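You operate a simulated robot arm through the tools that you are given. There is no shell and no other tool.

You are at the controls of a simulated robot arm. One attempt, no reset.

Task
Light the round grey mat with the lamp on the long arm.
Fine: swing the long lamp arm over the mat, tilt the round lamp head by its handle till the light falls on the mat, strip switch and silver lamp switch on; the clamp lamp and the monitor stay off; harm nothing.

Only the result counts: the job must be done as asked and must still hold three seconds after the hand-in. Knocking over, shifting, dropping, spilling or breaking anything else fails it.

Robot
A 6-joint arm with a four-finger gripper, fixed in place. Base frame: the origin is on the floor under the middle of its stand, x ahead of it, y to its left, z up. Units: mm, degrees, N and s.
With the tool pointing down near the work surface it reaches from about 620 to 820 mm from the base axis. Its first joint turns from -166.0 to 166.0 degrees. Payload 3.43 kg.
The TCP is the grasp point between the finger pads, 30 mm short of the fingertips. In the tool frame z runs along the fingers and y along their closing line. The gripper opens to 120 mm; its body begins 85 mm behind the TCP.
Orientation is told as [roll, pitch, yaw] about the base's x, y, z axes, in that order, counted from this pose: with the fingers straight down and closing along the base's y, the tool's x points along the base's -x, its y along +y and its z along -z.

Tools
- The arm moves only by the tool move_arm. Its argument "increments" is a list of rows, each a list of 2 entries, a list of its own where there are three numbers: the shift along the tool's x, y, z in cm, then the turn, a rotation vector about the tool's x, y, z in degrees. In form: [[[tx, ty, tz], [ax, ay, az]], ...]. A call has 1 to 20 rows; each row shifts and turns the commanded pose from where the row before left it, along the tool's axes as they then stand. "claw" is the opening, from 0 (shut) to 1 (fully open), set as the call begins (left out, the last holds). A row lasts 0.2 s, in which the tool goes at most 50 mm and 8.6 degrees; a call with a longer step from one row to the next is refused whole, and so is a gripper value outside its range. A pose out of reach is approached as far as the arm can. The call stops where the force on the tool passes 90 N (or 10 N more than at its start, if that is more) or the arm is blocked; 0.2 s more then pass. Each finger travels about 136.2 mm/s and halts on what it meets, pressing with about 43 N; the grip force reading is that of the motor and also rises with nothing between the fingers. The clock runs only during rows and for 0.2 s after the last one: add rows that do not move to give the fingers time. It gives the time, the measured TCP pose, the force on the tool (base axes), the opening and the grip force at its end, in the units of the frame above (readings bear some noise), with the torque about the TCP (base axes, N m) and any sound that the robot's microphone picked up.
- Cameras (640 x 400 px; columns grow to the right, rows downward): "scene" is fixed at [401.9, -651.7, 1708.3]; the picture's right is [0.78, 0.62, 0.00], its down [0.55, -0.69, -0.47] and it looks along [-0.29, 0.37, -0.88] (base axes); focal length 214 px, centre (320, 200). "wrist" rides on the gripper at [71, -17, -120] in the tool frame; the picture's right is [0.23, 0.97, 0.00], its down [-0.81, 0.19, -0.55] and it looks along [-0.54, 0.13, 0.83] (tool axes); focal length 275 px, centre (320, 200). There is no depth. A picture from a camera that has moved, and an enlarged one, comes with that camera's place and axes in the base frame and with its lens.
- capture(camera): a new picture of that camera. It takes no simulated time.
- move_column(by): moves the trunk up (or, below 0, down) by that many mm; the arm rides with it, the base frame stays. It gives what a move gives, with no picture.
- zoom(camera, box): a new picture of the part [left, top, right, bottom] of that camera's present view, enlarged. It takes no simulated time.
- finish_job(): hands the job in; it is judged then, once.

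Nothing tells you positions but the pictures and the camera data. Unless the task says otherwise, let go and move clear before handing in.

The tools are called after "Emit:" by a JSON object that holds its "api" and its "payload". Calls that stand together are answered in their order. move_arm: Moves the arm, as the interface text tells. Its arguments: {"type":"object","properties":{"increments":{"type":"array"},"claw":{"type":"number"}},"required":["increments"]} The other tools are called the same way: move_column (by) moves the trunk up or down; capture (camera) takes a picture; zoom (camera, box) takes an enlarged picture of a part of a camera's view; finish_job () hands the job in.

At the start:

```text
t: 0.0
tcp_pos: [-29.2, -467.5, 1444.6]
tool_rot: [0.0, 0.0, 0.1]
contact_force: [0.6, 0.1, 0.3]
ft_torque: [-0.01, 0.01, 0.02]
finger_gap: 120.0
grasp_force: 0.0
trunk travel left (down, up): [-275.0, 265.0]
```

scene: 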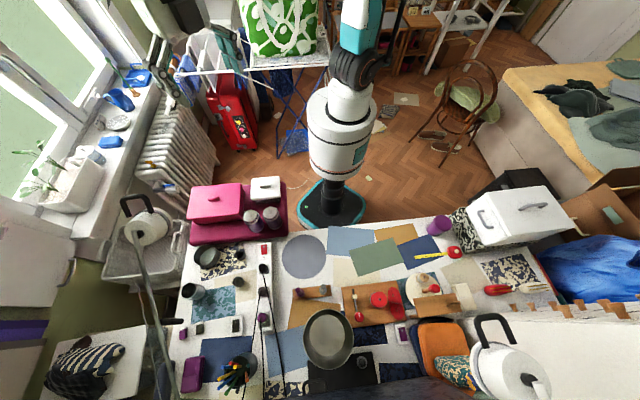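
wrist: 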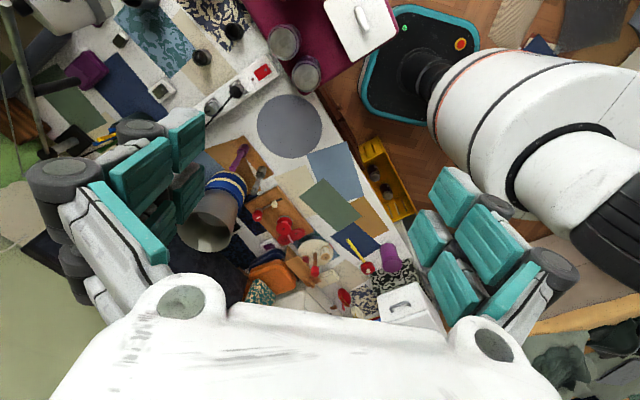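

I see a cluttered worktop with a round grey mat near its back edge, a power strip with switches, and two white lamps with round heads on the left and right. I'll look closer before I move anything.

Emit:
{"api": "zoom", "payload": {"camera": "scene", "box": [90, 180, 250, 280]}}

Emit:
{"api": "zoom", "payload": {"camera": "scene", "box": [150, 230, 310, 330]}}

Emit:
{"api": "zoom", "payload": {"camera": "scene", "box": [150, 300, 310, 400]}}

Emit:
{"api": "zoom", "payload": {"camera": "scene", "box": [270, 220, 430, 320]}}

Emit:
{"api": "zoom", "payload": {"camera": "scene", "box": [270, 300, 430, 400]}}

Emit:
{"api": "zoom", "payload": {"camera": "scene", "box": [410, 300, 570, 400]}}

Emit:
{"api": "zoom", "payload": {"camera": "wrist", "box": [0, 0, 320, 200]}}

Emit:
{"api": "zoom", "payload": {"camera": "wrist", "box": [180, 50, 340, 150]}}

```text
4.00 times, centred on (170, 230) of scene
camera zoom: at [401.9, -651.7, 1708.3], right [0.78, 0.62, 0.0], down [0.55, -0.69, -0.47], along [-0.29, 0.37, -0.88], focal length 858 px, centre (920, 80)
```

zoom: 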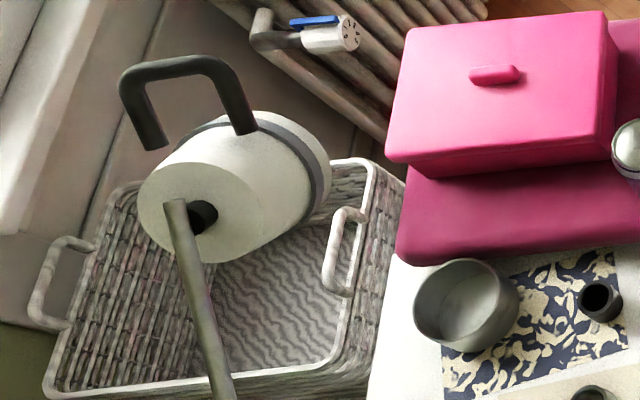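

```text
4.00 times, centred on (230, 280) of scene
camera zoom: at [401.9, -651.7, 1708.3], right [0.78, 0.62, 0.0], down [0.55, -0.69, -0.47], along [-0.29, 0.37, -0.88], focal length 858 px, centre (680, -120)
```

zoom: 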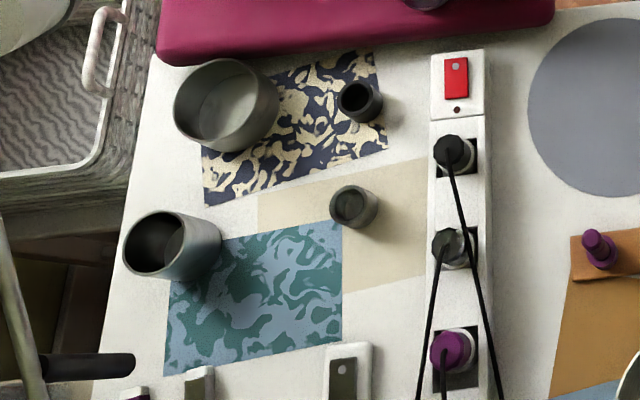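

```text
4.00 times, centred on (230, 350) of scene
camera zoom: at [401.9, -651.7, 1708.3], right [0.78, 0.62, 0.0], down [0.55, -0.69, -0.47], along [-0.29, 0.37, -0.88], focal length 858 px, centre (680, -400)
```

zoom: 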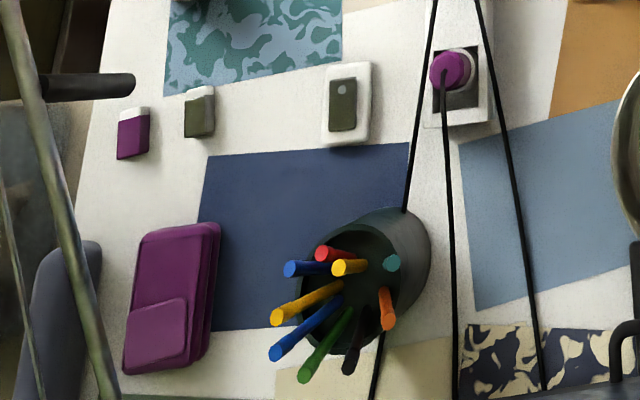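

```text
4.00 times, centred on (350, 270) of scene
camera zoom: at [401.9, -651.7, 1708.3], right [0.78, 0.62, 0.0], down [0.55, -0.69, -0.47], along [-0.29, 0.37, -0.88], focal length 858 px, centre (200, -80)
```

zoom: 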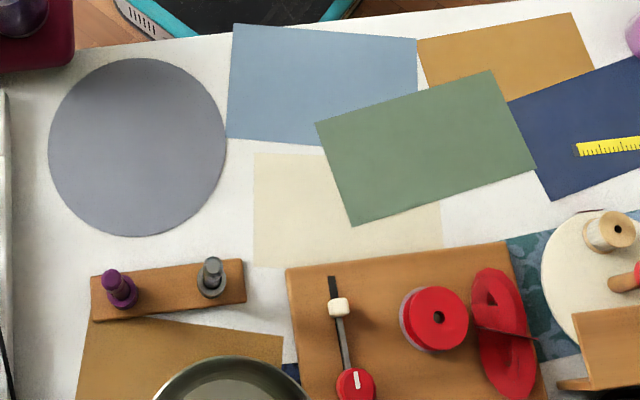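

```text
4.00 times, centred on (350, 350) of scene
camera zoom: at [401.9, -651.7, 1708.3], right [0.78, 0.62, 0.0], down [0.55, -0.69, -0.47], along [-0.29, 0.37, -0.88], focal length 858 px, centre (200, -400)
```

zoom: 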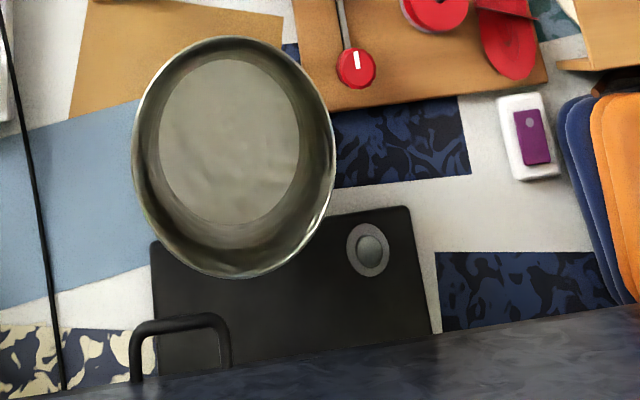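

```text
4.00 times, centred on (490, 350) of scene
camera zoom: at [401.9, -651.7, 1708.3], right [0.78, 0.62, 0.0], down [0.55, -0.69, -0.47], along [-0.29, 0.37, -0.88], focal length 858 px, centre (-360, -400)
```

zoom: 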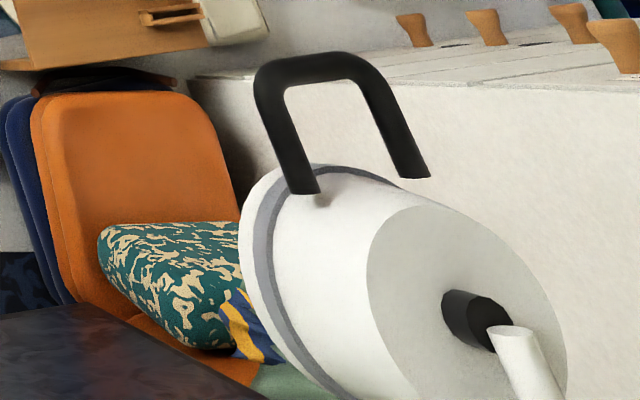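

```text
2.00 times, centred on (160, 100) of wrist
camera zoom: at [-100.8, -483.8, 1566.0], right [-0.23, 0.97, 0.0], down [0.81, 0.19, 0.55], along [0.54, 0.13, -0.83], focal length 551 px, centre (640, 400)
```

zoom: 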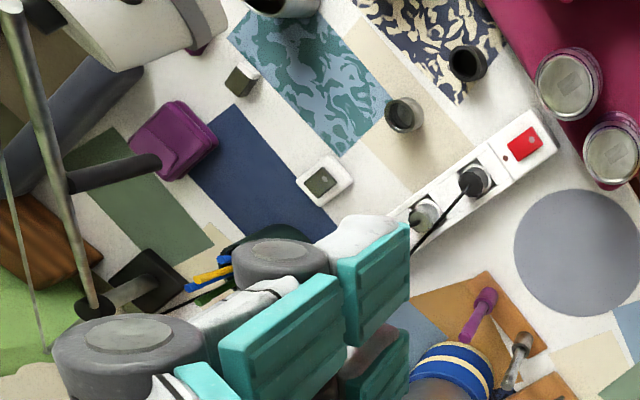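

```text
4.00 times, centred on (260, 100) of wrist
camera zoom: at [-100.8, -483.8, 1566.0], right [-0.23, 0.97, 0.0], down [0.81, 0.19, 0.55], along [0.54, 0.13, -0.83], focal length 1101 px, centre (560, 600)
```

zoom: 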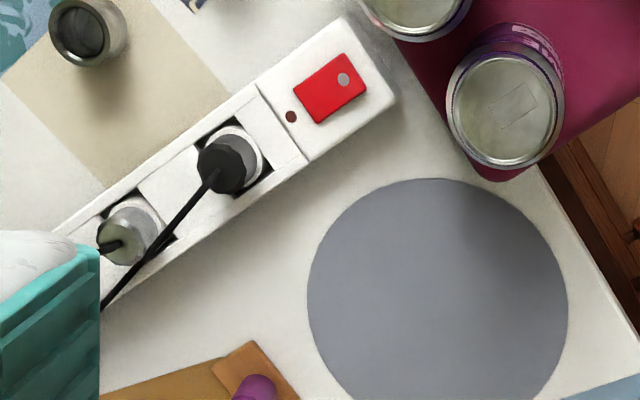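

The desk top seems to be at about z=722 with the mat near (204,-511). The left lamp head is high, near (-46,-762,1200), on a long pole. I need closer views of the post, switches and lamps before moving.

Emit:
{"api": "zoom", "payload": {"camera": "wrist", "box": [0, 0, 160, 100]}}

Emit:
{"api": "zoom", "payload": {"camera": "wrist", "box": [0, 80, 160, 180]}}

Emit:
{"api": "zoom", "payload": {"camera": "wrist", "box": [200, 180, 440, 330]}}

Emit:
{"api": "zoom", "payload": {"camera": "scene", "box": [30, 300, 190, 400]}}

Emit:
{"api": "zoom", "payload": {"camera": "scene", "box": [240, 0, 480, 150]}}

Emit:
{"api": "zoom", "payload": {"camera": "scene", "box": [400, 200, 560, 300]}}

```text
4.00 times, centred on (80, 50) of wrist
camera zoom: at [-100.8, -483.8, 1566.0], right [-0.23, 0.97, 0.0], down [0.81, 0.19, 0.55], along [0.54, 0.13, -0.83], focal length 1101 px, centre (1280, 800)
```

zoom: 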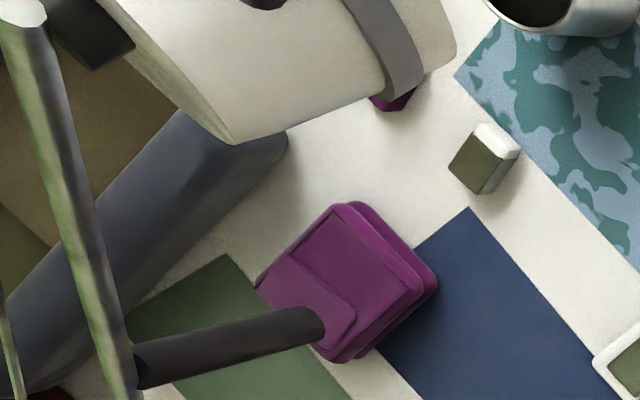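

```text
4.00 times, centred on (80, 130) of wrist
camera zoom: at [-100.8, -483.8, 1566.0], right [-0.23, 0.97, 0.0], down [0.81, 0.19, 0.55], along [0.54, 0.13, -0.83], focal length 1101 px, centre (1280, 480)
```

zoom: 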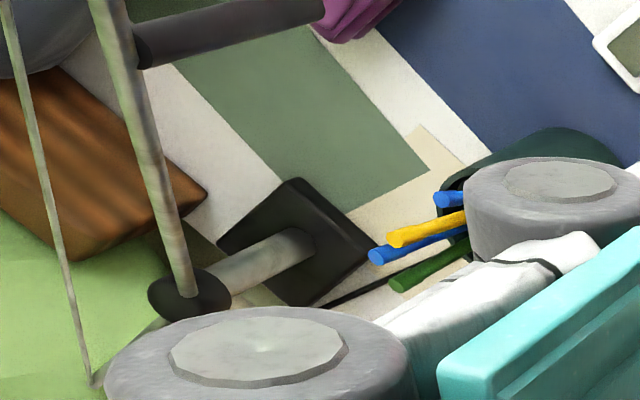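

```text
2.67 times, centred on (320, 255) of wrist
camera zoom: at [-100.8, -483.8, 1566.0], right [-0.23, 0.97, 0.0], down [0.81, 0.19, 0.55], along [0.54, 0.13, -0.83], focal length 734 px, centre (320, 53)
```

zoom: 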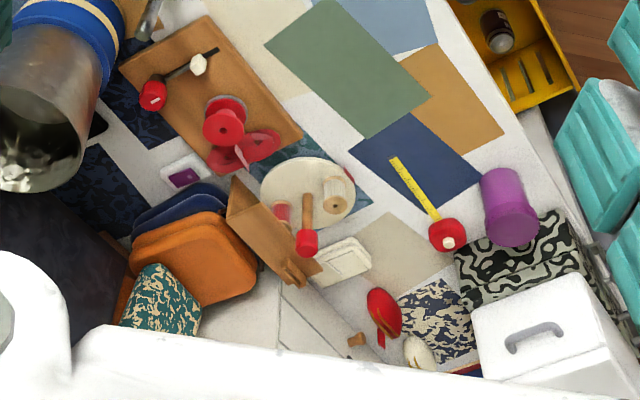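

```text
4.00 times, centred on (110, 350) of scene
camera zoom: at [401.9, -651.7, 1708.3], right [0.78, 0.62, 0.0], down [0.55, -0.69, -0.47], along [-0.29, 0.37, -0.88], focal length 858 px, centre (1160, -400)
```

zoom: 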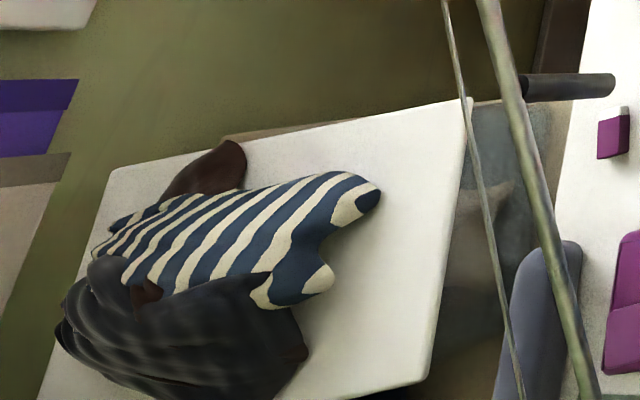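

```text
2.67 times, centred on (360, 75) of scene
camera zoom: at [401.9, -651.7, 1708.3], right [0.78, 0.62, 0.0], down [0.55, -0.69, -0.47], along [-0.29, 0.37, -0.88], focal length 572 px, centre (213, 533)
```

zoom: 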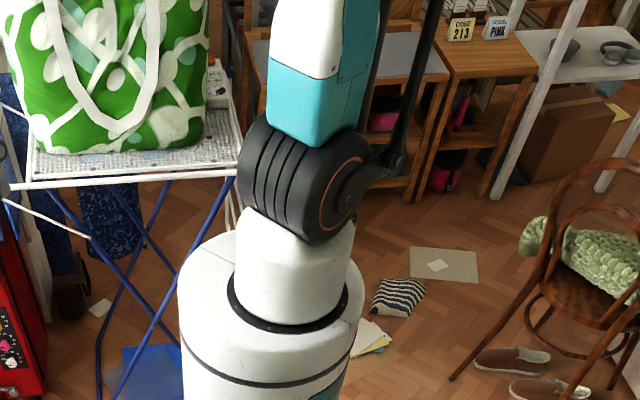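

```text
4.00 times, centred on (480, 250) of scene
camera zoom: at [401.9, -651.7, 1708.3], right [0.78, 0.62, 0.0], down [0.55, -0.69, -0.47], along [-0.29, 0.37, -0.88], focal length 858 px, centre (-320, 0)
```

zoom: 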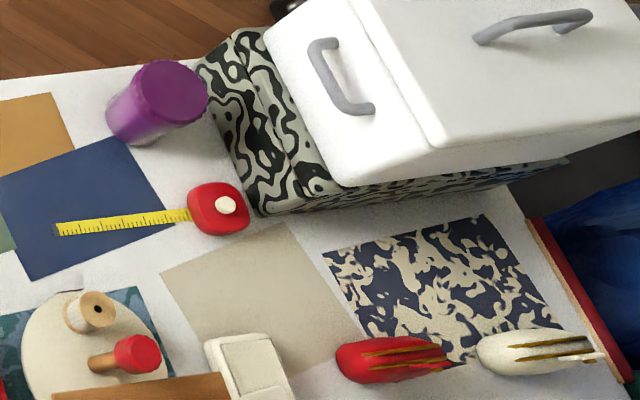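

The left lamp has an olive boom with a black swing handle. Its post stands near (406,-1166). The right lamp's mount isn't visible from here, so I'll yaw the wrist in place, high above everything, to look around.

Emit:
{"api": "move_arm", "payload": {"increments": [[[0, 0, 0], [0, 0, 8.5]], [[0, 0, 0], [0, 0, 8.5]], [[0, 0, 0], [0, 0, 8.5]], [[0, 0, 0], [0, 0, 8.5]], [[0, 0, 0], [0, 0, 8.5]], [[0, 0, 0], [0, 0, 8.5]], [[0, 0, 0], [0, 0, 8.5]], [[0, 0, 0], [0, 0, 8.5]]]}}

Emit:
{"api": "capture", "payload": {"camera": "wrist"}}

Emit:
{"api": "capture", "payload": {"camera": "scene"}}

```text
t: 1.8
tcp_pos: [-28.9, -468.6, 1445.6]
tool_rot: [0.0, 0.0, -68.1]
contact_force: [0.3, 1.8, -0.5]
ft_torque: [0.0, 0.03, -0.02]
finger_gap: 120.0
grasp_force: 0.2
trunk travel left (down, up): [-275.0, 265.0]
```

```text
taken
camera wrist: at [-71.4, -408.6, 1565.9], right [0.82, 0.58, 0.0], down [0.48, -0.68, 0.55], along [0.32, -0.45, -0.83], focal length 275 px, centre (320, 200)
```

wrist: 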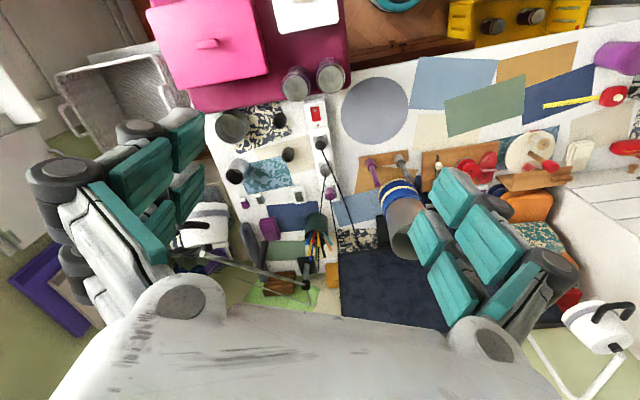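

```text
taken
```

scene: 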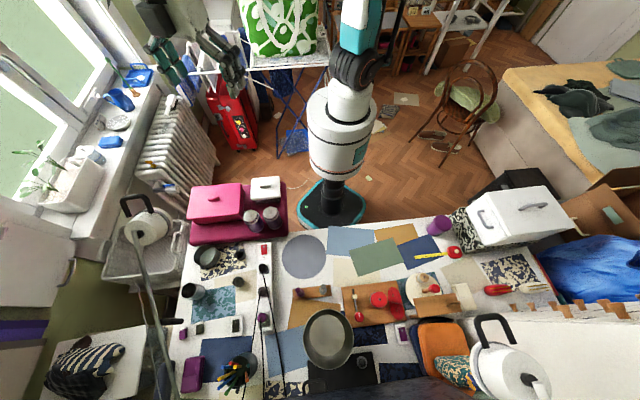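

Now the layout is clearer: the left lamp boom comes from a post at the back of the desk, and the right lamp hangs on a white jointed arm. I'll zoom in on both.

Emit:
{"api": "zoom", "payload": {"camera": "wrist", "box": [170, 190, 350, 303]}}

Emit:
{"api": "zoom", "payload": {"camera": "wrist", "box": [480, 280, 640, 400]}}

Emit:
{"api": "zoom", "payload": {"camera": "wrist", "box": [200, 90, 360, 190]}}

Emit:
{"api": "zoom", "payload": {"camera": "wrist", "box": [340, 120, 500, 220]}}

Emit:
{"api": "zoom", "payload": {"camera": "scene", "box": [110, 180, 206, 240]}}

Emit:
{"api": "zoom", "payload": {"camera": "scene", "box": [110, 230, 206, 290]}}

Emit:
{"api": "zoom", "payload": {"camera": "scene", "box": [110, 290, 206, 350]}}

```text
3.54 times, centred on (260, 246) of wrist
camera zoom: at [-71.4, -408.6, 1565.9], right [0.82, 0.58, 0.0], down [0.48, -0.68, 0.55], along [0.32, -0.45, -0.83], focal length 974 px, centre (532, 35)
```

zoom: 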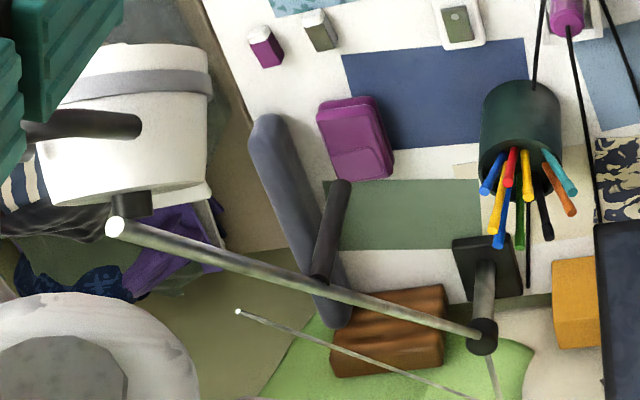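

```text
3.33 times, centred on (560, 340) of wrist
camera zoom: at [-71.4, -408.6, 1565.9], right [0.82, 0.58, 0.0], down [0.48, -0.68, 0.55], along [0.32, -0.45, -0.83], focal length 918 px, centre (-480, -267)
```

zoom: 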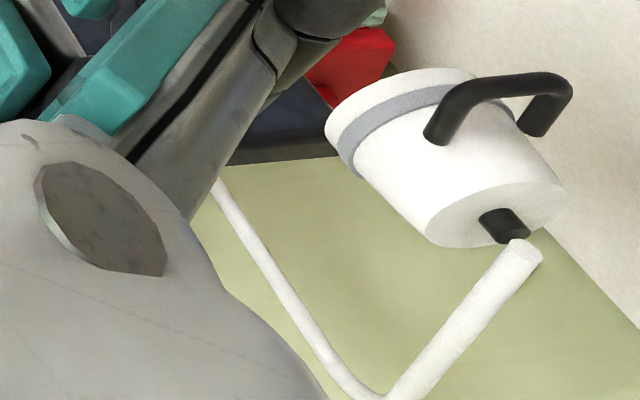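

```text
4.00 times, centred on (280, 140) of wrist
camera zoom: at [-71.4, -408.6, 1565.9], right [0.82, 0.58, 0.0], down [0.48, -0.68, 0.55], along [0.32, -0.45, -0.83], focal length 1101 px, centre (480, 440)
```

zoom: 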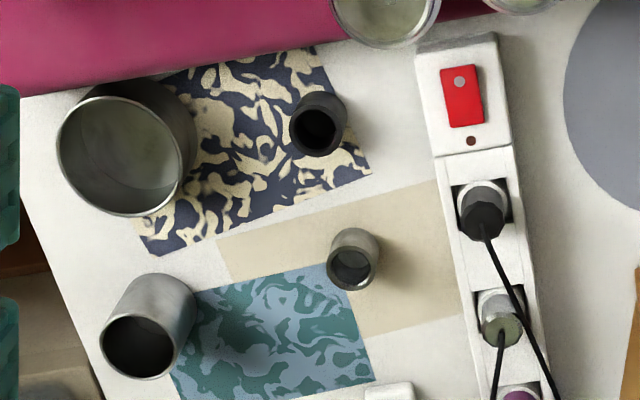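

```text
4.00 times, centred on (420, 170) of wrist
camera zoom: at [-71.4, -408.6, 1565.9], right [0.82, 0.58, 0.0], down [0.48, -0.68, 0.55], along [0.32, -0.45, -0.83], focal length 1101 px, centre (-80, 320)
```

zoom: 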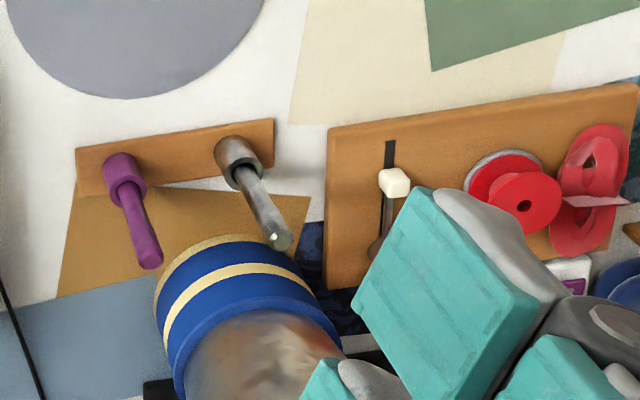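

```text
6.67 times, centred on (158, 210) of scene
camera zoom: at [401.9, -651.7, 1708.3], right [0.78, 0.62, 0.0], down [0.55, -0.69, -0.47], along [-0.29, 0.37, -0.88], focal length 1430 px, centre (1400, 133)
```

zoom: 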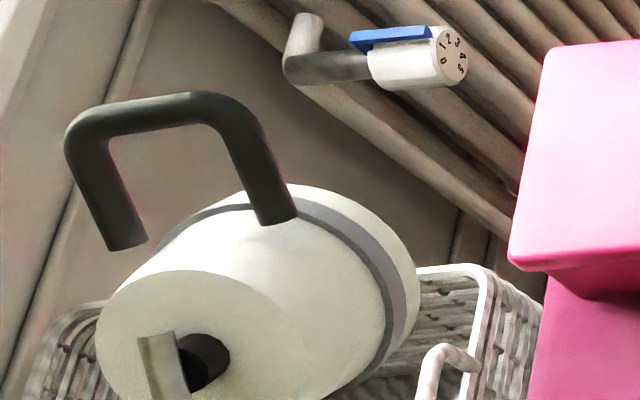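

```text
6.67 times, centred on (158, 260) of scene
camera zoom: at [401.9, -651.7, 1708.3], right [0.78, 0.62, 0.0], down [0.55, -0.69, -0.47], along [-0.29, 0.37, -0.88], focal length 1430 px, centre (1400, -200)
```

zoom: 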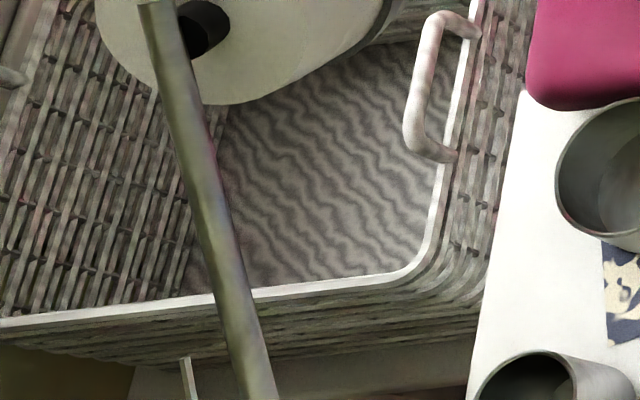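

```text
6.67 times, centred on (158, 320) of scene
camera zoom: at [401.9, -651.7, 1708.3], right [0.78, 0.62, 0.0], down [0.55, -0.69, -0.47], along [-0.29, 0.37, -0.88], focal length 1430 px, centre (1400, -600)
```

zoom: 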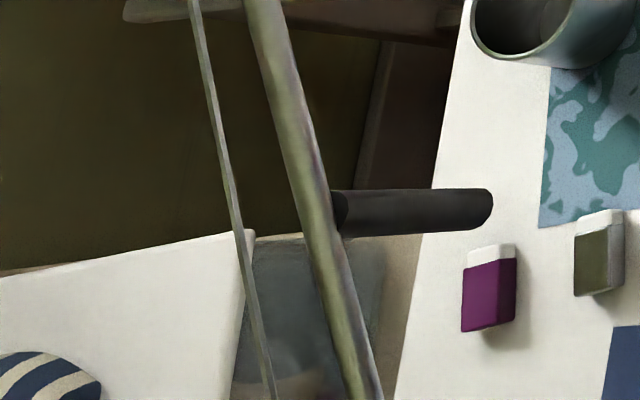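

The left lamp is the silver one: long boom, swing handle, white head with a U-handle. The right lamp, on white tube arms, looks like the clamp lamp. I'll lower the camera over the desk, clear of the boom and the tall striped vessel, to inspect the switches.

Emit:
{"api": "move_arm", "payload": {"increments": [[[-0.955, 2.04, 3.75], [0, 0, 0]], [[-0.955, 2.04, 3.75], [0, 0, 0]], [[-0.955, 2.04, 3.75], [0, 0, 0]], [[-0.955, 2.04, 3.75], [0, 0, 0]], [[-0.955, 2.04, 3.75], [0, 0, 0]], [[-0.955, 2.04, 3.75], [0, 0, 0]]]}}

Emit:
{"api": "capture", "payload": {"camera": "wrist"}}

Emit:
{"api": "capture", "payload": {"camera": "scene"}}

```text
t: 3.2
tcp_pos: [104.2, -473.4, 1220.4]
tool_rot: [0.1, 0.0, -68.0]
contact_force: [0.1, -0.4, -1.2]
ft_torque: [0.02, -0.01, 0.01]
finger_gap: 119.9
grasp_force: 0.1
trunk travel left (down, up): [-275.0, 265.0]
```

```text
taken
camera wrist: at [61.4, -413.4, 1341.1], right [0.82, 0.58, 0.0], down [0.48, -0.68, 0.55], along [0.32, -0.45, -0.83], focal length 275 px, centre (320, 200)
```

wrist: 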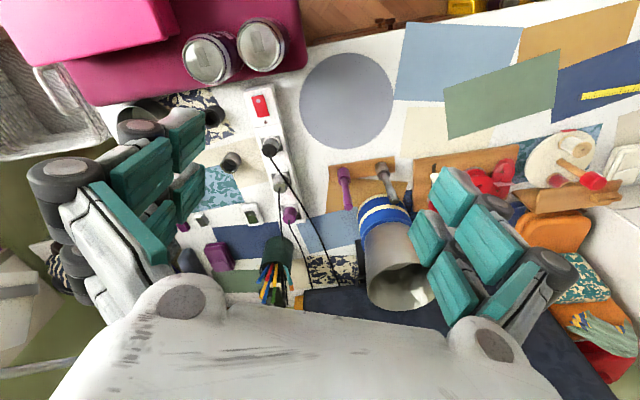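

```text
taken
```

scene: 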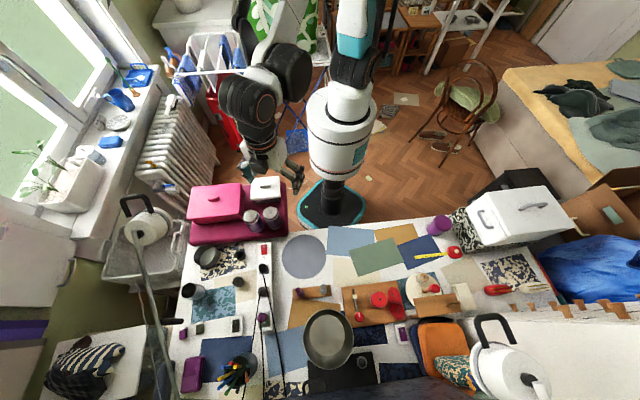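

The camera is closer now. I'll zoom on the strip, the inline switches and the peg block.

Emit:
{"api": "zoom", "payload": {"camera": "wrist", "box": [320, 140, 440, 215]}}

Emit:
{"api": "zoom", "payload": {"camera": "wrist", "box": [220, 80, 340, 155]}}

Emit:
{"api": "zoom", "payload": {"camera": "wrist", "box": [180, 180, 340, 280]}}

Emit:
{"api": "zoom", "payload": {"camera": "wrist", "box": [400, 100, 640, 250]}}

```text
5.33 times, centred on (380, 178) of wrist
camera zoom: at [61.4, -413.4, 1341.1], right [0.82, 0.58, 0.0], down [0.48, -0.68, 0.55], along [0.32, -0.45, -0.83], focal length 1468 px, centre (0, 320)
```

zoom: 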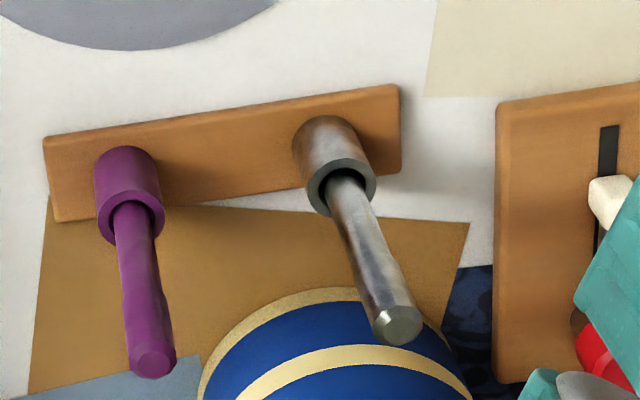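

```text
5.33 times, centred on (280, 118) of wrist
camera zoom: at [61.4, -413.4, 1341.1], right [0.82, 0.58, 0.0], down [0.48, -0.68, 0.55], along [0.32, -0.45, -0.83], focal length 1468 px, centre (533, 640)
```

zoom: 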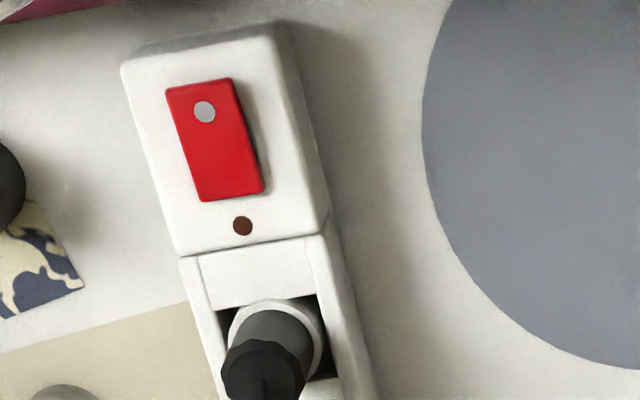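

```text
4.00 times, centred on (260, 230) of wrist
camera zoom: at [61.4, -413.4, 1341.1], right [0.82, 0.58, 0.0], down [0.48, -0.68, 0.55], along [0.32, -0.45, -0.83], focal length 1101 px, centre (560, 80)
```

zoom: 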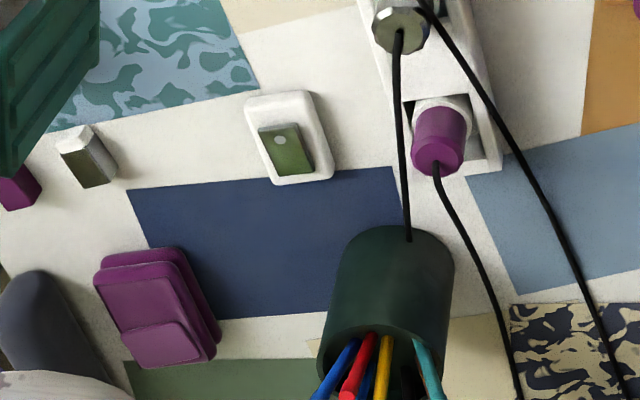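

```text
2.67 times, centred on (520, 175) of wrist
camera zoom: at [61.4, -413.4, 1341.1], right [0.82, 0.58, 0.0], down [0.48, -0.68, 0.55], along [0.32, -0.45, -0.83], focal length 734 px, centre (-213, 267)
```

zoom: 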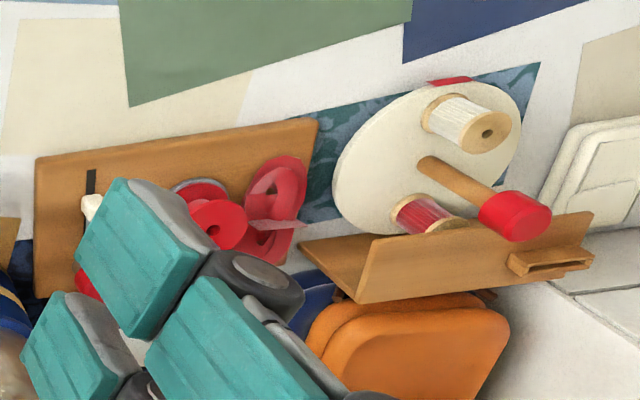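

The rockers are the red strip switch near (48,-603), a silver-olive one near (171,-888), and a purple one. The lamp's swing handle hangs vertically near (105,-910, z 1003–1090). Next I'll back up and turn to see the left lamp head properly.

Emit:
{"api": "move_arm", "payload": {"increments": [[[0, -1.5, -3.5], [0, 0, 8]], [[0, -1.5, -3.5], [0, 0, 8]], [[0, -1.0, -3.5], [0, 0, 8]], [[0, -0.5, -3.5], [0, 0, 8]], [[0, 0, -3.0], [0, 0, 8]], [[0, 0, -2.0], [0, 0, 8]]]}}

Emit:
{"api": "capture", "payload": {"camera": "wrist"}}

```text
t: 4.6
tcp_pos: [67.5, -539.9, 1399.9]
tool_rot: [0.0, 0.0, -113.1]
contact_force: [0.4, -0.4, -0.4]
ft_torque: [0.01, 0.0, 0.02]
finger_gap: 119.9
grasp_force: 0.0
trunk travel left (down, up): [-275.0, 265.0]
stopped in row 6: the arm was blocked; the commanded pose is now the measured one
```

```text
taken
camera wrist: at [77.9, -467.7, 1520.5], right [0.99, -0.17, 0.0], down [-0.14, -0.82, 0.55], along [-0.1, -0.54, -0.83], focal length 275 px, centre (320, 200)
```

wrist: 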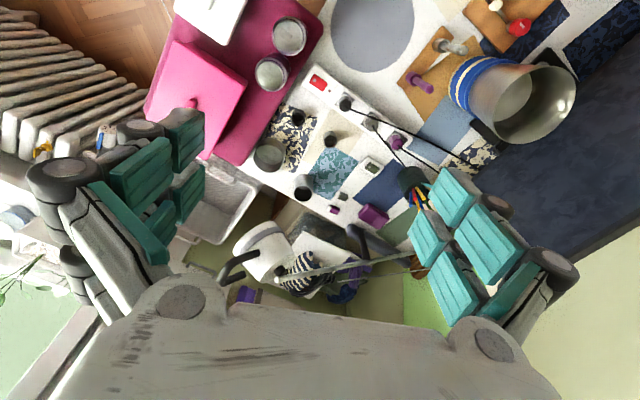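

The arm stopped at yaw -113, probably a wrist joint limit, with no contact force. The lamp head is now in view, so I'll zoom in.

Emit:
{"api": "zoom", "payload": {"camera": "wrist", "box": [200, 200, 440, 340]}}

Emit:
{"api": "zoom", "payload": {"camera": "wrist", "box": [210, 210, 306, 270]}}

Emit:
{"api": "zoom", "payload": {"camera": "wrist", "box": [230, 50, 420, 170]}}

Emit:
{"api": "capture", "payload": {"camera": "scene"}}

```text
2.67 times, centred on (320, 270) of wrist
camera zoom: at [77.9, -467.7, 1520.5], right [0.99, -0.17, 0.0], down [-0.14, -0.82, 0.55], along [-0.1, -0.54, -0.83], focal length 734 px, centre (320, 13)
```

zoom: 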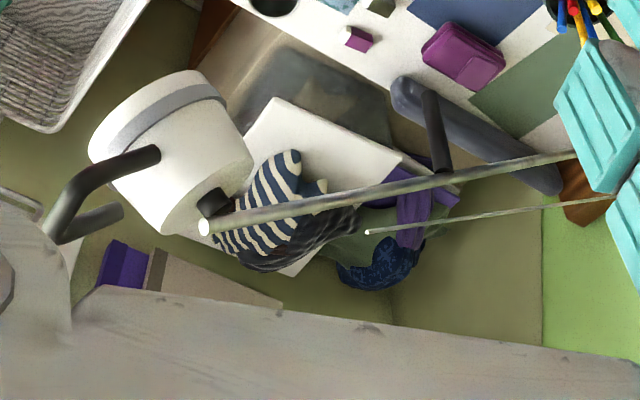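

```text
6.67 times, centred on (258, 240) of wrist
camera zoom: at [77.9, -467.7, 1520.5], right [0.99, -0.17, 0.0], down [-0.14, -0.82, 0.55], along [-0.1, -0.54, -0.83], focal length 1835 px, centre (733, -67)
```

zoom: 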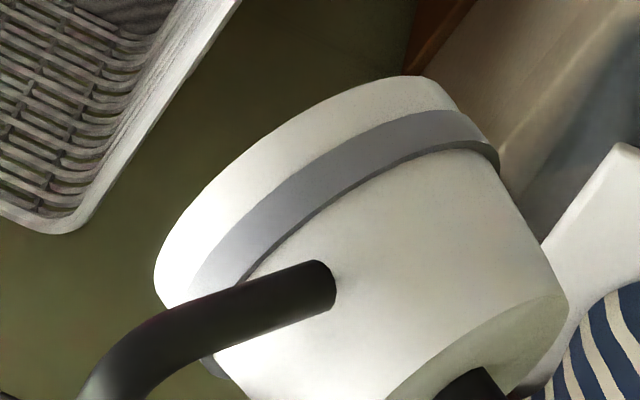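

```text
3.33 times, centred on (325, 110) of wrist
camera zoom: at [77.9, -467.7, 1520.5], right [0.99, -0.17, 0.0], down [-0.14, -0.82, 0.55], along [-0.1, -0.54, -0.83], focal length 918 px, centre (303, 500)
```

zoom: 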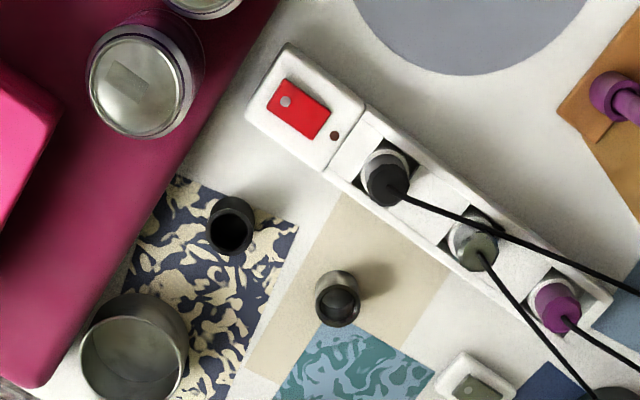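

```text
taken
```

scene: 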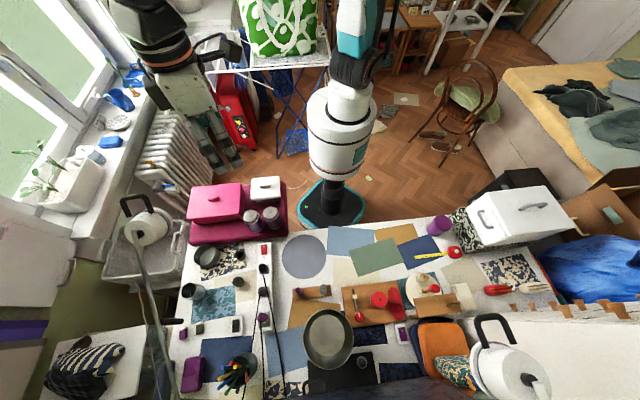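

The head's U-handle bar runs parallel to the tilt axis, near (-108,-737,1258), so pressing it down will tilt the head further down. I'll check the gripper's shape in the scene view so I can plan the button presses.

Emit:
{"api": "zoom", "payload": {"camera": "scene", "box": [130, 60, 290, 180]}}

Emit:
{"api": "zoom", "payload": {"camera": "wrist", "box": [290, 65, 350, 103]}}

Emit:
{"api": "zoom", "payload": {"camera": "wrist", "box": [340, 140, 420, 190]}}

Emit:
{"api": "zoom", "payload": {"camera": "scene", "box": [380, 310, 428, 340]}}

Emit:
{"api": "zoom", "payload": {"camera": "scene", "box": [240, 235, 288, 265]}}

Emit:
{"api": "zoom", "payload": {"camera": "scene", "box": [212, 308, 260, 338]}}

```text
3.33 times, centred on (210, 120) of scene
camera zoom: at [401.9, -651.7, 1708.3], right [0.78, 0.62, 0.0], down [0.55, -0.69, -0.47], along [-0.29, 0.37, -0.88], focal length 715 px, centre (687, 467)
```

zoom: 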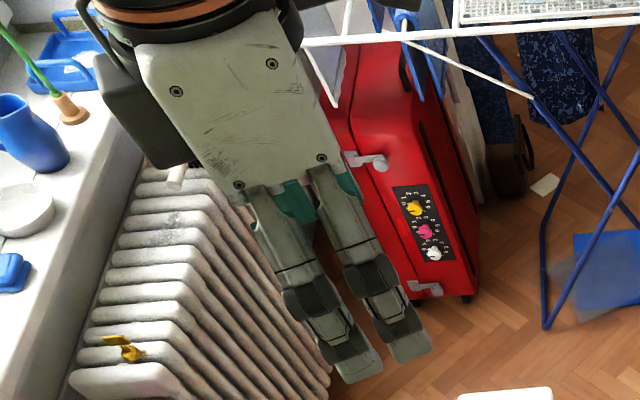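

```text
10.53 times, centred on (320, 84) of wrist
camera zoom: at [77.9, -467.7, 1520.5], right [0.99, -0.17, 0.0], down [-0.14, -0.82, 0.55], along [-0.1, -0.54, -0.83], focal length 2898 px, centre (320, 1421)
```

zoom: 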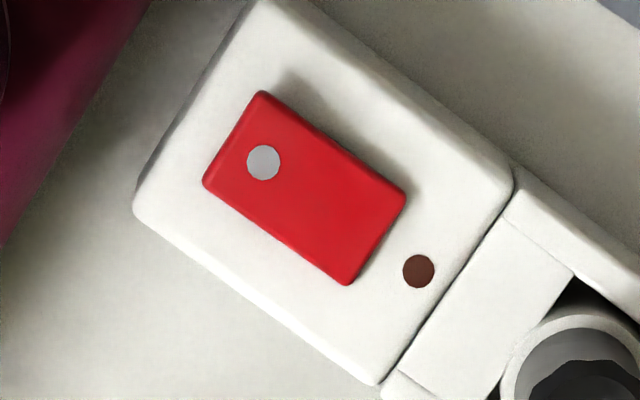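

```text
8.00 times, centred on (380, 165) of wrist
camera zoom: at [77.9, -467.7, 1520.5], right [0.99, -0.17, 0.0], down [-0.14, -0.82, 0.55], along [-0.1, -0.54, -0.83], focal length 2202 px, centre (-160, 480)
```

zoom: 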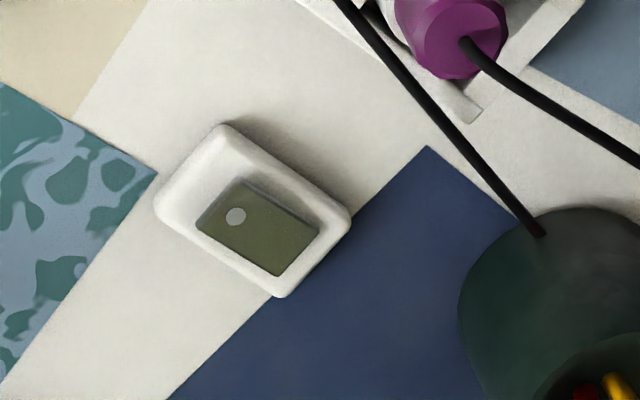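

```text
13.33 times, centred on (404, 325) of scene
camera zoom: at [401.9, -651.7, 1708.3], right [0.78, 0.62, 0.0], down [0.55, -0.69, -0.47], along [-0.29, 0.37, -0.88], focal length 2860 px, centre (-800, -1467)
```

zoom: 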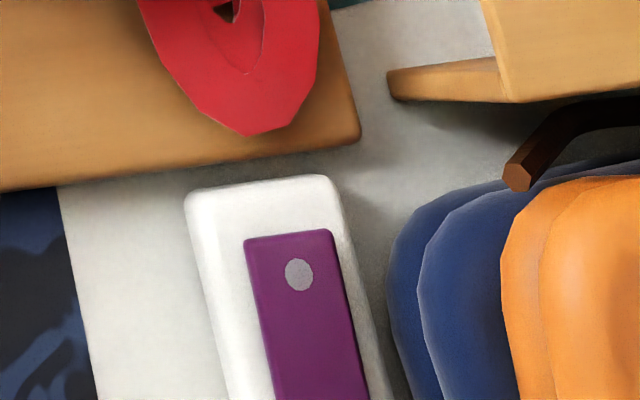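

```text
13.33 times, centred on (264, 250) of scene
camera zoom: at [401.9, -651.7, 1708.3], right [0.78, 0.62, 0.0], down [0.55, -0.69, -0.47], along [-0.29, 0.37, -0.88], focal length 2860 px, centre (1067, -467)
```

zoom: 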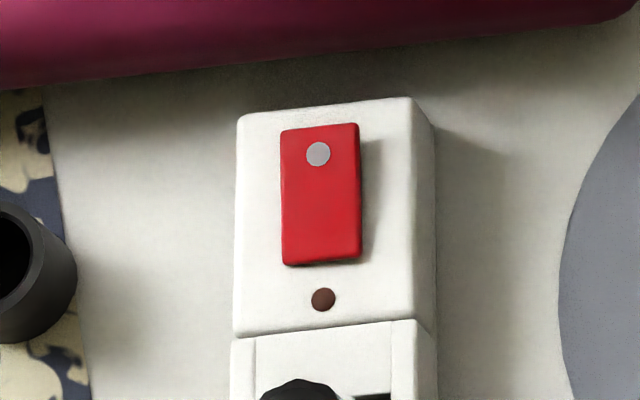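

```text
13.33 times, centred on (236, 323) of scene
camera zoom: at [401.9, -651.7, 1708.3], right [0.78, 0.62, 0.0], down [0.55, -0.69, -0.47], along [-0.29, 0.37, -0.88], focal length 2860 px, centre (1440, -1440)
```

zoom: 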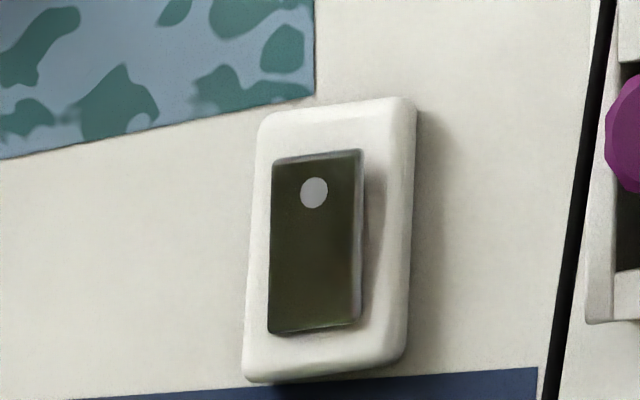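

Dot ends look raised, meaning off, on all rockers. For the strip switch I'll close the fingers, yaw to -45 and tilt slightly so one finger pair leads, then hover above the dot to check before pressing.

Emit:
{"api": "move_arm", "payload": {"increments": [[[0, 0, 0], [0, 0, -8.5]], [[0, 0, 0], [0, 0, -8.5]], [[0, 0, 0], [0, 0, -8.5]], [[0, 0, 0], [0, 0, -8.5]], [[0, 0, 0], [0, 0, -8.5]], [[0, 0, 0], [0, 0, -8.5]], [[0, 0, 0], [0, 0, -8.5]], [[0, 0, 0], [0, 0, -8.5]]], "claw": 0}}

Emit:
{"api": "capture", "payload": {"camera": "wrist"}}

Emit:
{"api": "capture", "payload": {"camera": "scene"}}

```text
t: 6.4
tcp_pos: [66.0, -539.1, 1399.6]
tool_rot: [0.1, 0.0, -45.0]
contact_force: [0.9, -0.2, 0.2]
ft_torque: [-0.01, -0.03, 0.02]
finger_gap: 0.0
grasp_force: 33.1
trunk travel left (down, up): [-275.0, 265.0]
```

```text
taken
camera wrist: at [3.0, -500.7, 1520.3], right [0.53, 0.85, 0.0], down [0.71, -0.44, 0.55], along [0.47, -0.29, -0.83], focal length 275 px, centre (320, 200)
```

wrist: 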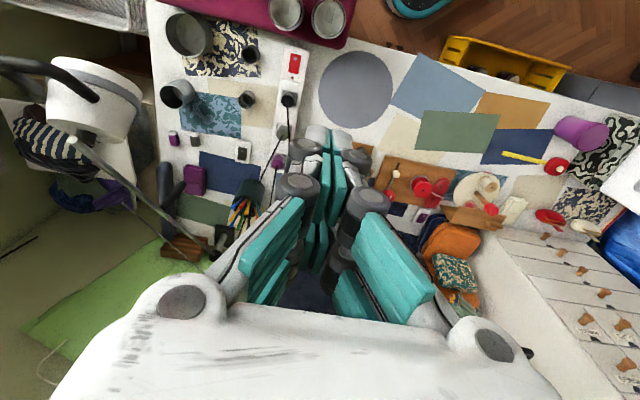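

```text
taken
```

scene: 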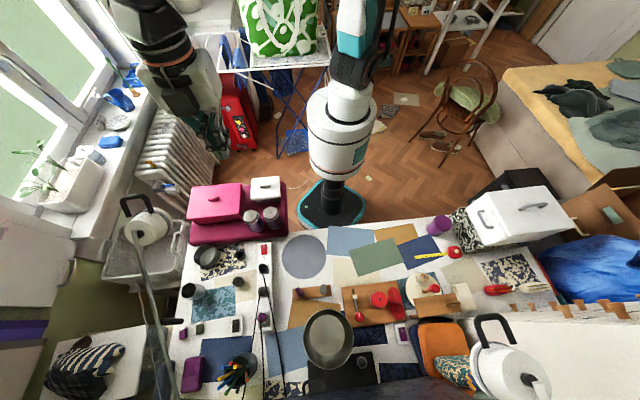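

Fingers are closed. I'll zoom in on the fingertips to learn their footprint, and on the lamp in this good view.

Emit:
{"api": "zoom", "payload": {"camera": "wrist", "box": [260, 110, 420, 210]}}

Emit:
{"api": "zoom", "payload": {"camera": "wrist", "box": [0, 40, 240, 270]}}

Emit:
{"api": "zoom", "payload": {"camera": "scene", "box": [110, 40, 270, 180]}}

```text
4.00 times, centred on (340, 160) of wrist
camera zoom: at [3.0, -500.7, 1520.3], right [0.53, 0.85, 0.0], down [0.71, -0.44, 0.55], along [0.47, -0.29, -0.83], focal length 1101 px, centre (240, 360)
```

zoom: 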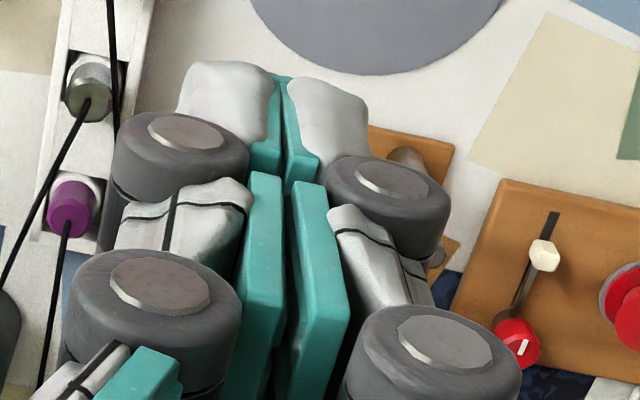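

```text
1.74 times, centred on (120, 155) of wrist
camera zoom: at [3.0, -500.7, 1520.3], right [0.53, 0.85, 0.0], down [0.71, -0.44, 0.55], along [0.47, -0.29, -0.83], focal length 479 px, centre (668, 278)
```

zoom: 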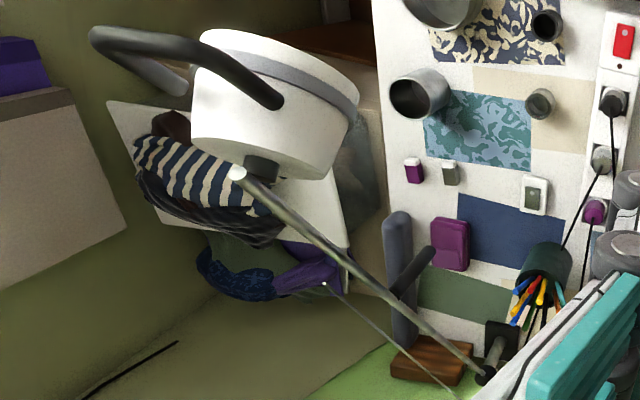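

```text
2.86 times, centred on (190, 110) of scene
camera zoom: at [401.9, -651.7, 1708.3], right [0.78, 0.62, 0.0], down [0.55, -0.69, -0.47], along [-0.29, 0.37, -0.88], focal length 613 px, centre (691, 457)
```

zoom: 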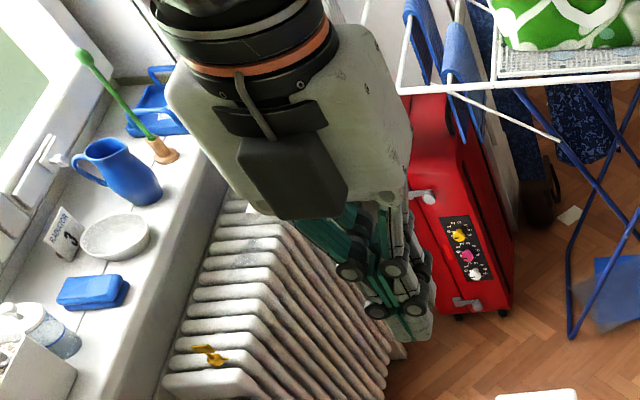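

Closed fingertips form two small pads, about 26 mm across and at ±21 mm in tool x. I'll tilt 20° and descend to a hover well above the strip switch.

Emit:
{"api": "move_arm", "payload": {"increments": [[[0, 0, 0], [0, 6.67, 0]], [[0, 0, 0], [0, 6.67, 0]], [[0, 0, 0], [0, 6.66, 0]], [[-1.633, -0.601, 4.409], [0, 0, 0]], [[-1.633, -0.601, 4.409], [0, 0, 0]], [[-1.633, -0.601, 4.409], [0, 0, 0]], [[-1.633, -0.601, 4.409], [0, 0, 0]], [[-1.633, -0.601, 4.409], [0, 0, 0]], [[-1.633, -0.601, 4.409], [0, 0, 0]], [[-1.633, -0.601, 4.409], [0, 0, 0]], [[-1.633, -0.601, 4.409], [0, 0, 0]], [[-1.633, -0.601, 4.409], [0, 0, 0]]]}}

Emit:
{"api": "capture", "payload": {"camera": "wrist"}}

Emit:
{"api": "capture", "payload": {"camera": "scene"}}

```text
t: 9.0
tcp_pos: [30.0, -576.3, 976.2]
tool_rot: [0.0, 20.0, -45.2]
contact_force: [0.0, -0.4, 0.3]
ft_torque: [-0.03, 0.0, 0.01]
finger_gap: 0.0
grasp_force: 33.3
trunk travel left (down, up): [-275.0, 265.0]
```

```text
taken
camera wrist: at [-1.7, -569.9, 1114.5], right [0.54, 0.84, 0.08], down [0.81, -0.54, 0.24], along [0.25, -0.07, -0.97], focal length 275 px, centre (320, 200)
```

wrist: 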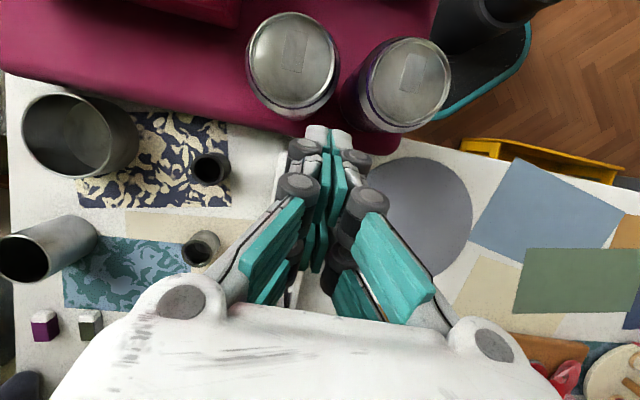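

```text
taken
```

scene: 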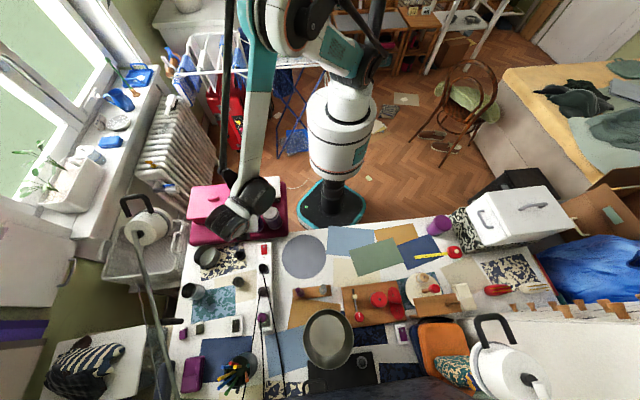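

At this yaw the fingers would pass too close to the jars at about (-49,-544) and (16,-470). I'll turn to yaw +45, so the fingers straddle across the strip, with a small outward lean.

Emit:
{"api": "move_arm", "payload": {"increments": [[[0, 0, -1], [0, -6.67, 0]], [[0, 0, -1], [0, -6.67, 0]], [[0, 0, -1], [0, -6.66, 0]], [[0, 0, 0], [0, 0, -8.2]], [[0, 0, 0], [0, 0, -8.2]], [[0, 0, 0], [0, 0, -8.2]], [[0, 0, 0], [0, 0, -8.2]], [[0, 0, 0], [0, 0, -8.2]], [[0, 0, 0], [0, 0, -8.2]], [[0, 0, 0], [0, 0, -8.2]], [[0, 0, 0], [0, 0, -8.2]], [[0, 0, 0], [0, 0, -8.2]], [[0, 0, 0], [0, 0, -8.2]], [[0, 0, 0], [0, 0, -8.0]], [[0, 0, 0], [-7.5, 0, 0]], [[0, 0, 0], [-7.5, 0, 0]], [[0, 0, 0], [0, -8, 0]]]}}

Emit:
{"api": "capture", "payload": {"camera": "wrist"}}

Emit:
{"api": "capture", "payload": {"camera": "scene"}}

```text
t: 12.6
tcp_pos: [34.0, -582.4, 1005.3]
tool_rot: [15.2, -7.8, 42.8]
contact_force: [0.2, 0.2, 1.6]
ft_torque: [0.01, 0.0, -0.02]
finger_gap: 0.0
grasp_force: 33.8
trunk travel left (down, up): [-275.0, 265.0]
```

```text
taken
camera wrist: at [2.2, -675.8, 1107.8], right [-0.83, 0.51, 0.22], down [0.51, 0.52, 0.69], along [0.24, 0.68, -0.69], focal length 275 px, centre (320, 200)
```

wrist: 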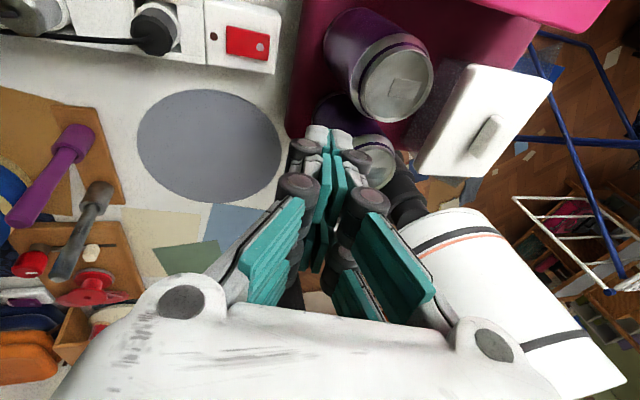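

```text
taken
```

scene: 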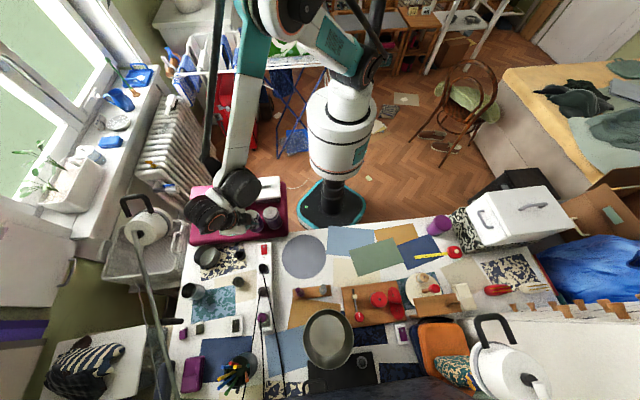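

The red rocker is visible now. I'll zoom in on it to see its tilt and refine its position.

Emit:
{"api": "zoom", "payload": {"camera": "wrist", "box": [190, 0, 302, 70]}}

Emit:
{"api": "zoom", "payload": {"camera": "wrist", "box": [0, 80, 160, 320]}}

Emit:
{"api": "zoom", "payload": {"camera": "wrist", "box": [280, 100, 420, 190]}}

```text
5.71 times, centred on (246, 35) of wrist
camera zoom: at [2.2, -675.8, 1107.8], right [-0.83, 0.51, 0.22], down [0.51, 0.52, 0.69], along [0.24, 0.68, -0.69], focal length 1573 px, centre (743, 1143)
```

zoom: 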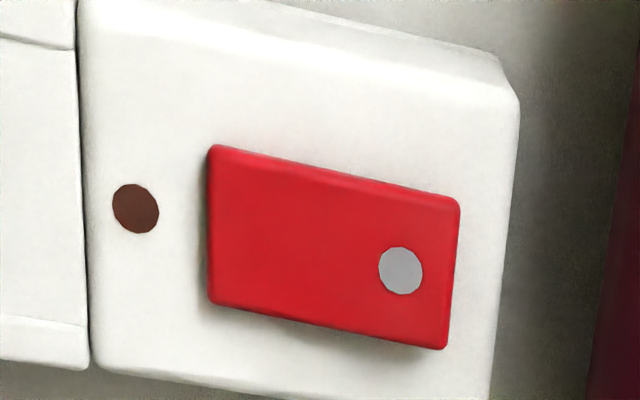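

```text
1.67 times, centred on (80, 200) of wrist
camera zoom: at [2.2, -675.8, 1107.8], right [-0.83, 0.51, 0.22], down [0.51, 0.52, 0.69], along [0.24, 0.68, -0.69], focal length 459 px, centre (720, 200)
```

zoom: 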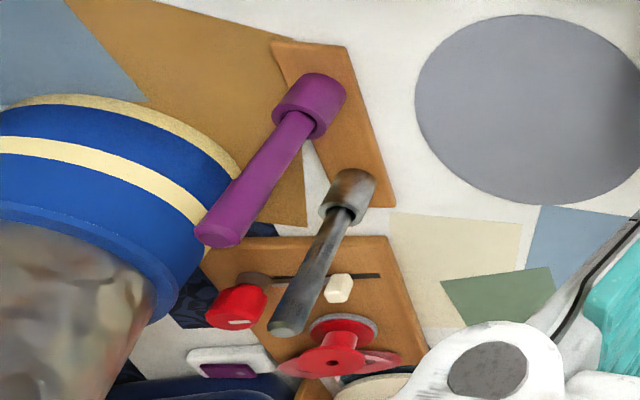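

```text
4.44 times, centred on (350, 145) of wrist
camera zoom: at [2.2, -675.8, 1107.8], right [-0.83, 0.51, 0.22], down [0.51, 0.52, 0.69], along [0.24, 0.68, -0.69], focal length 1224 px, centre (187, 444)
```

zoom: 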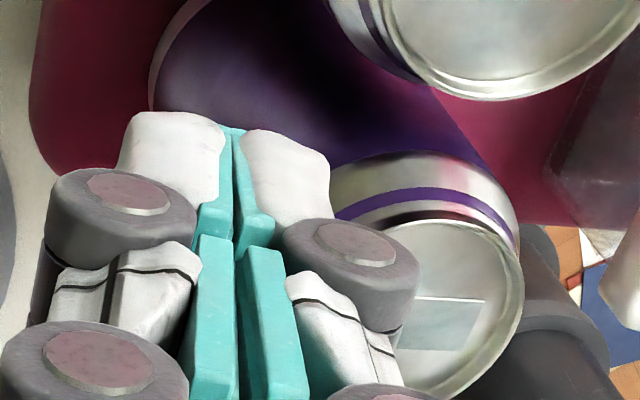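

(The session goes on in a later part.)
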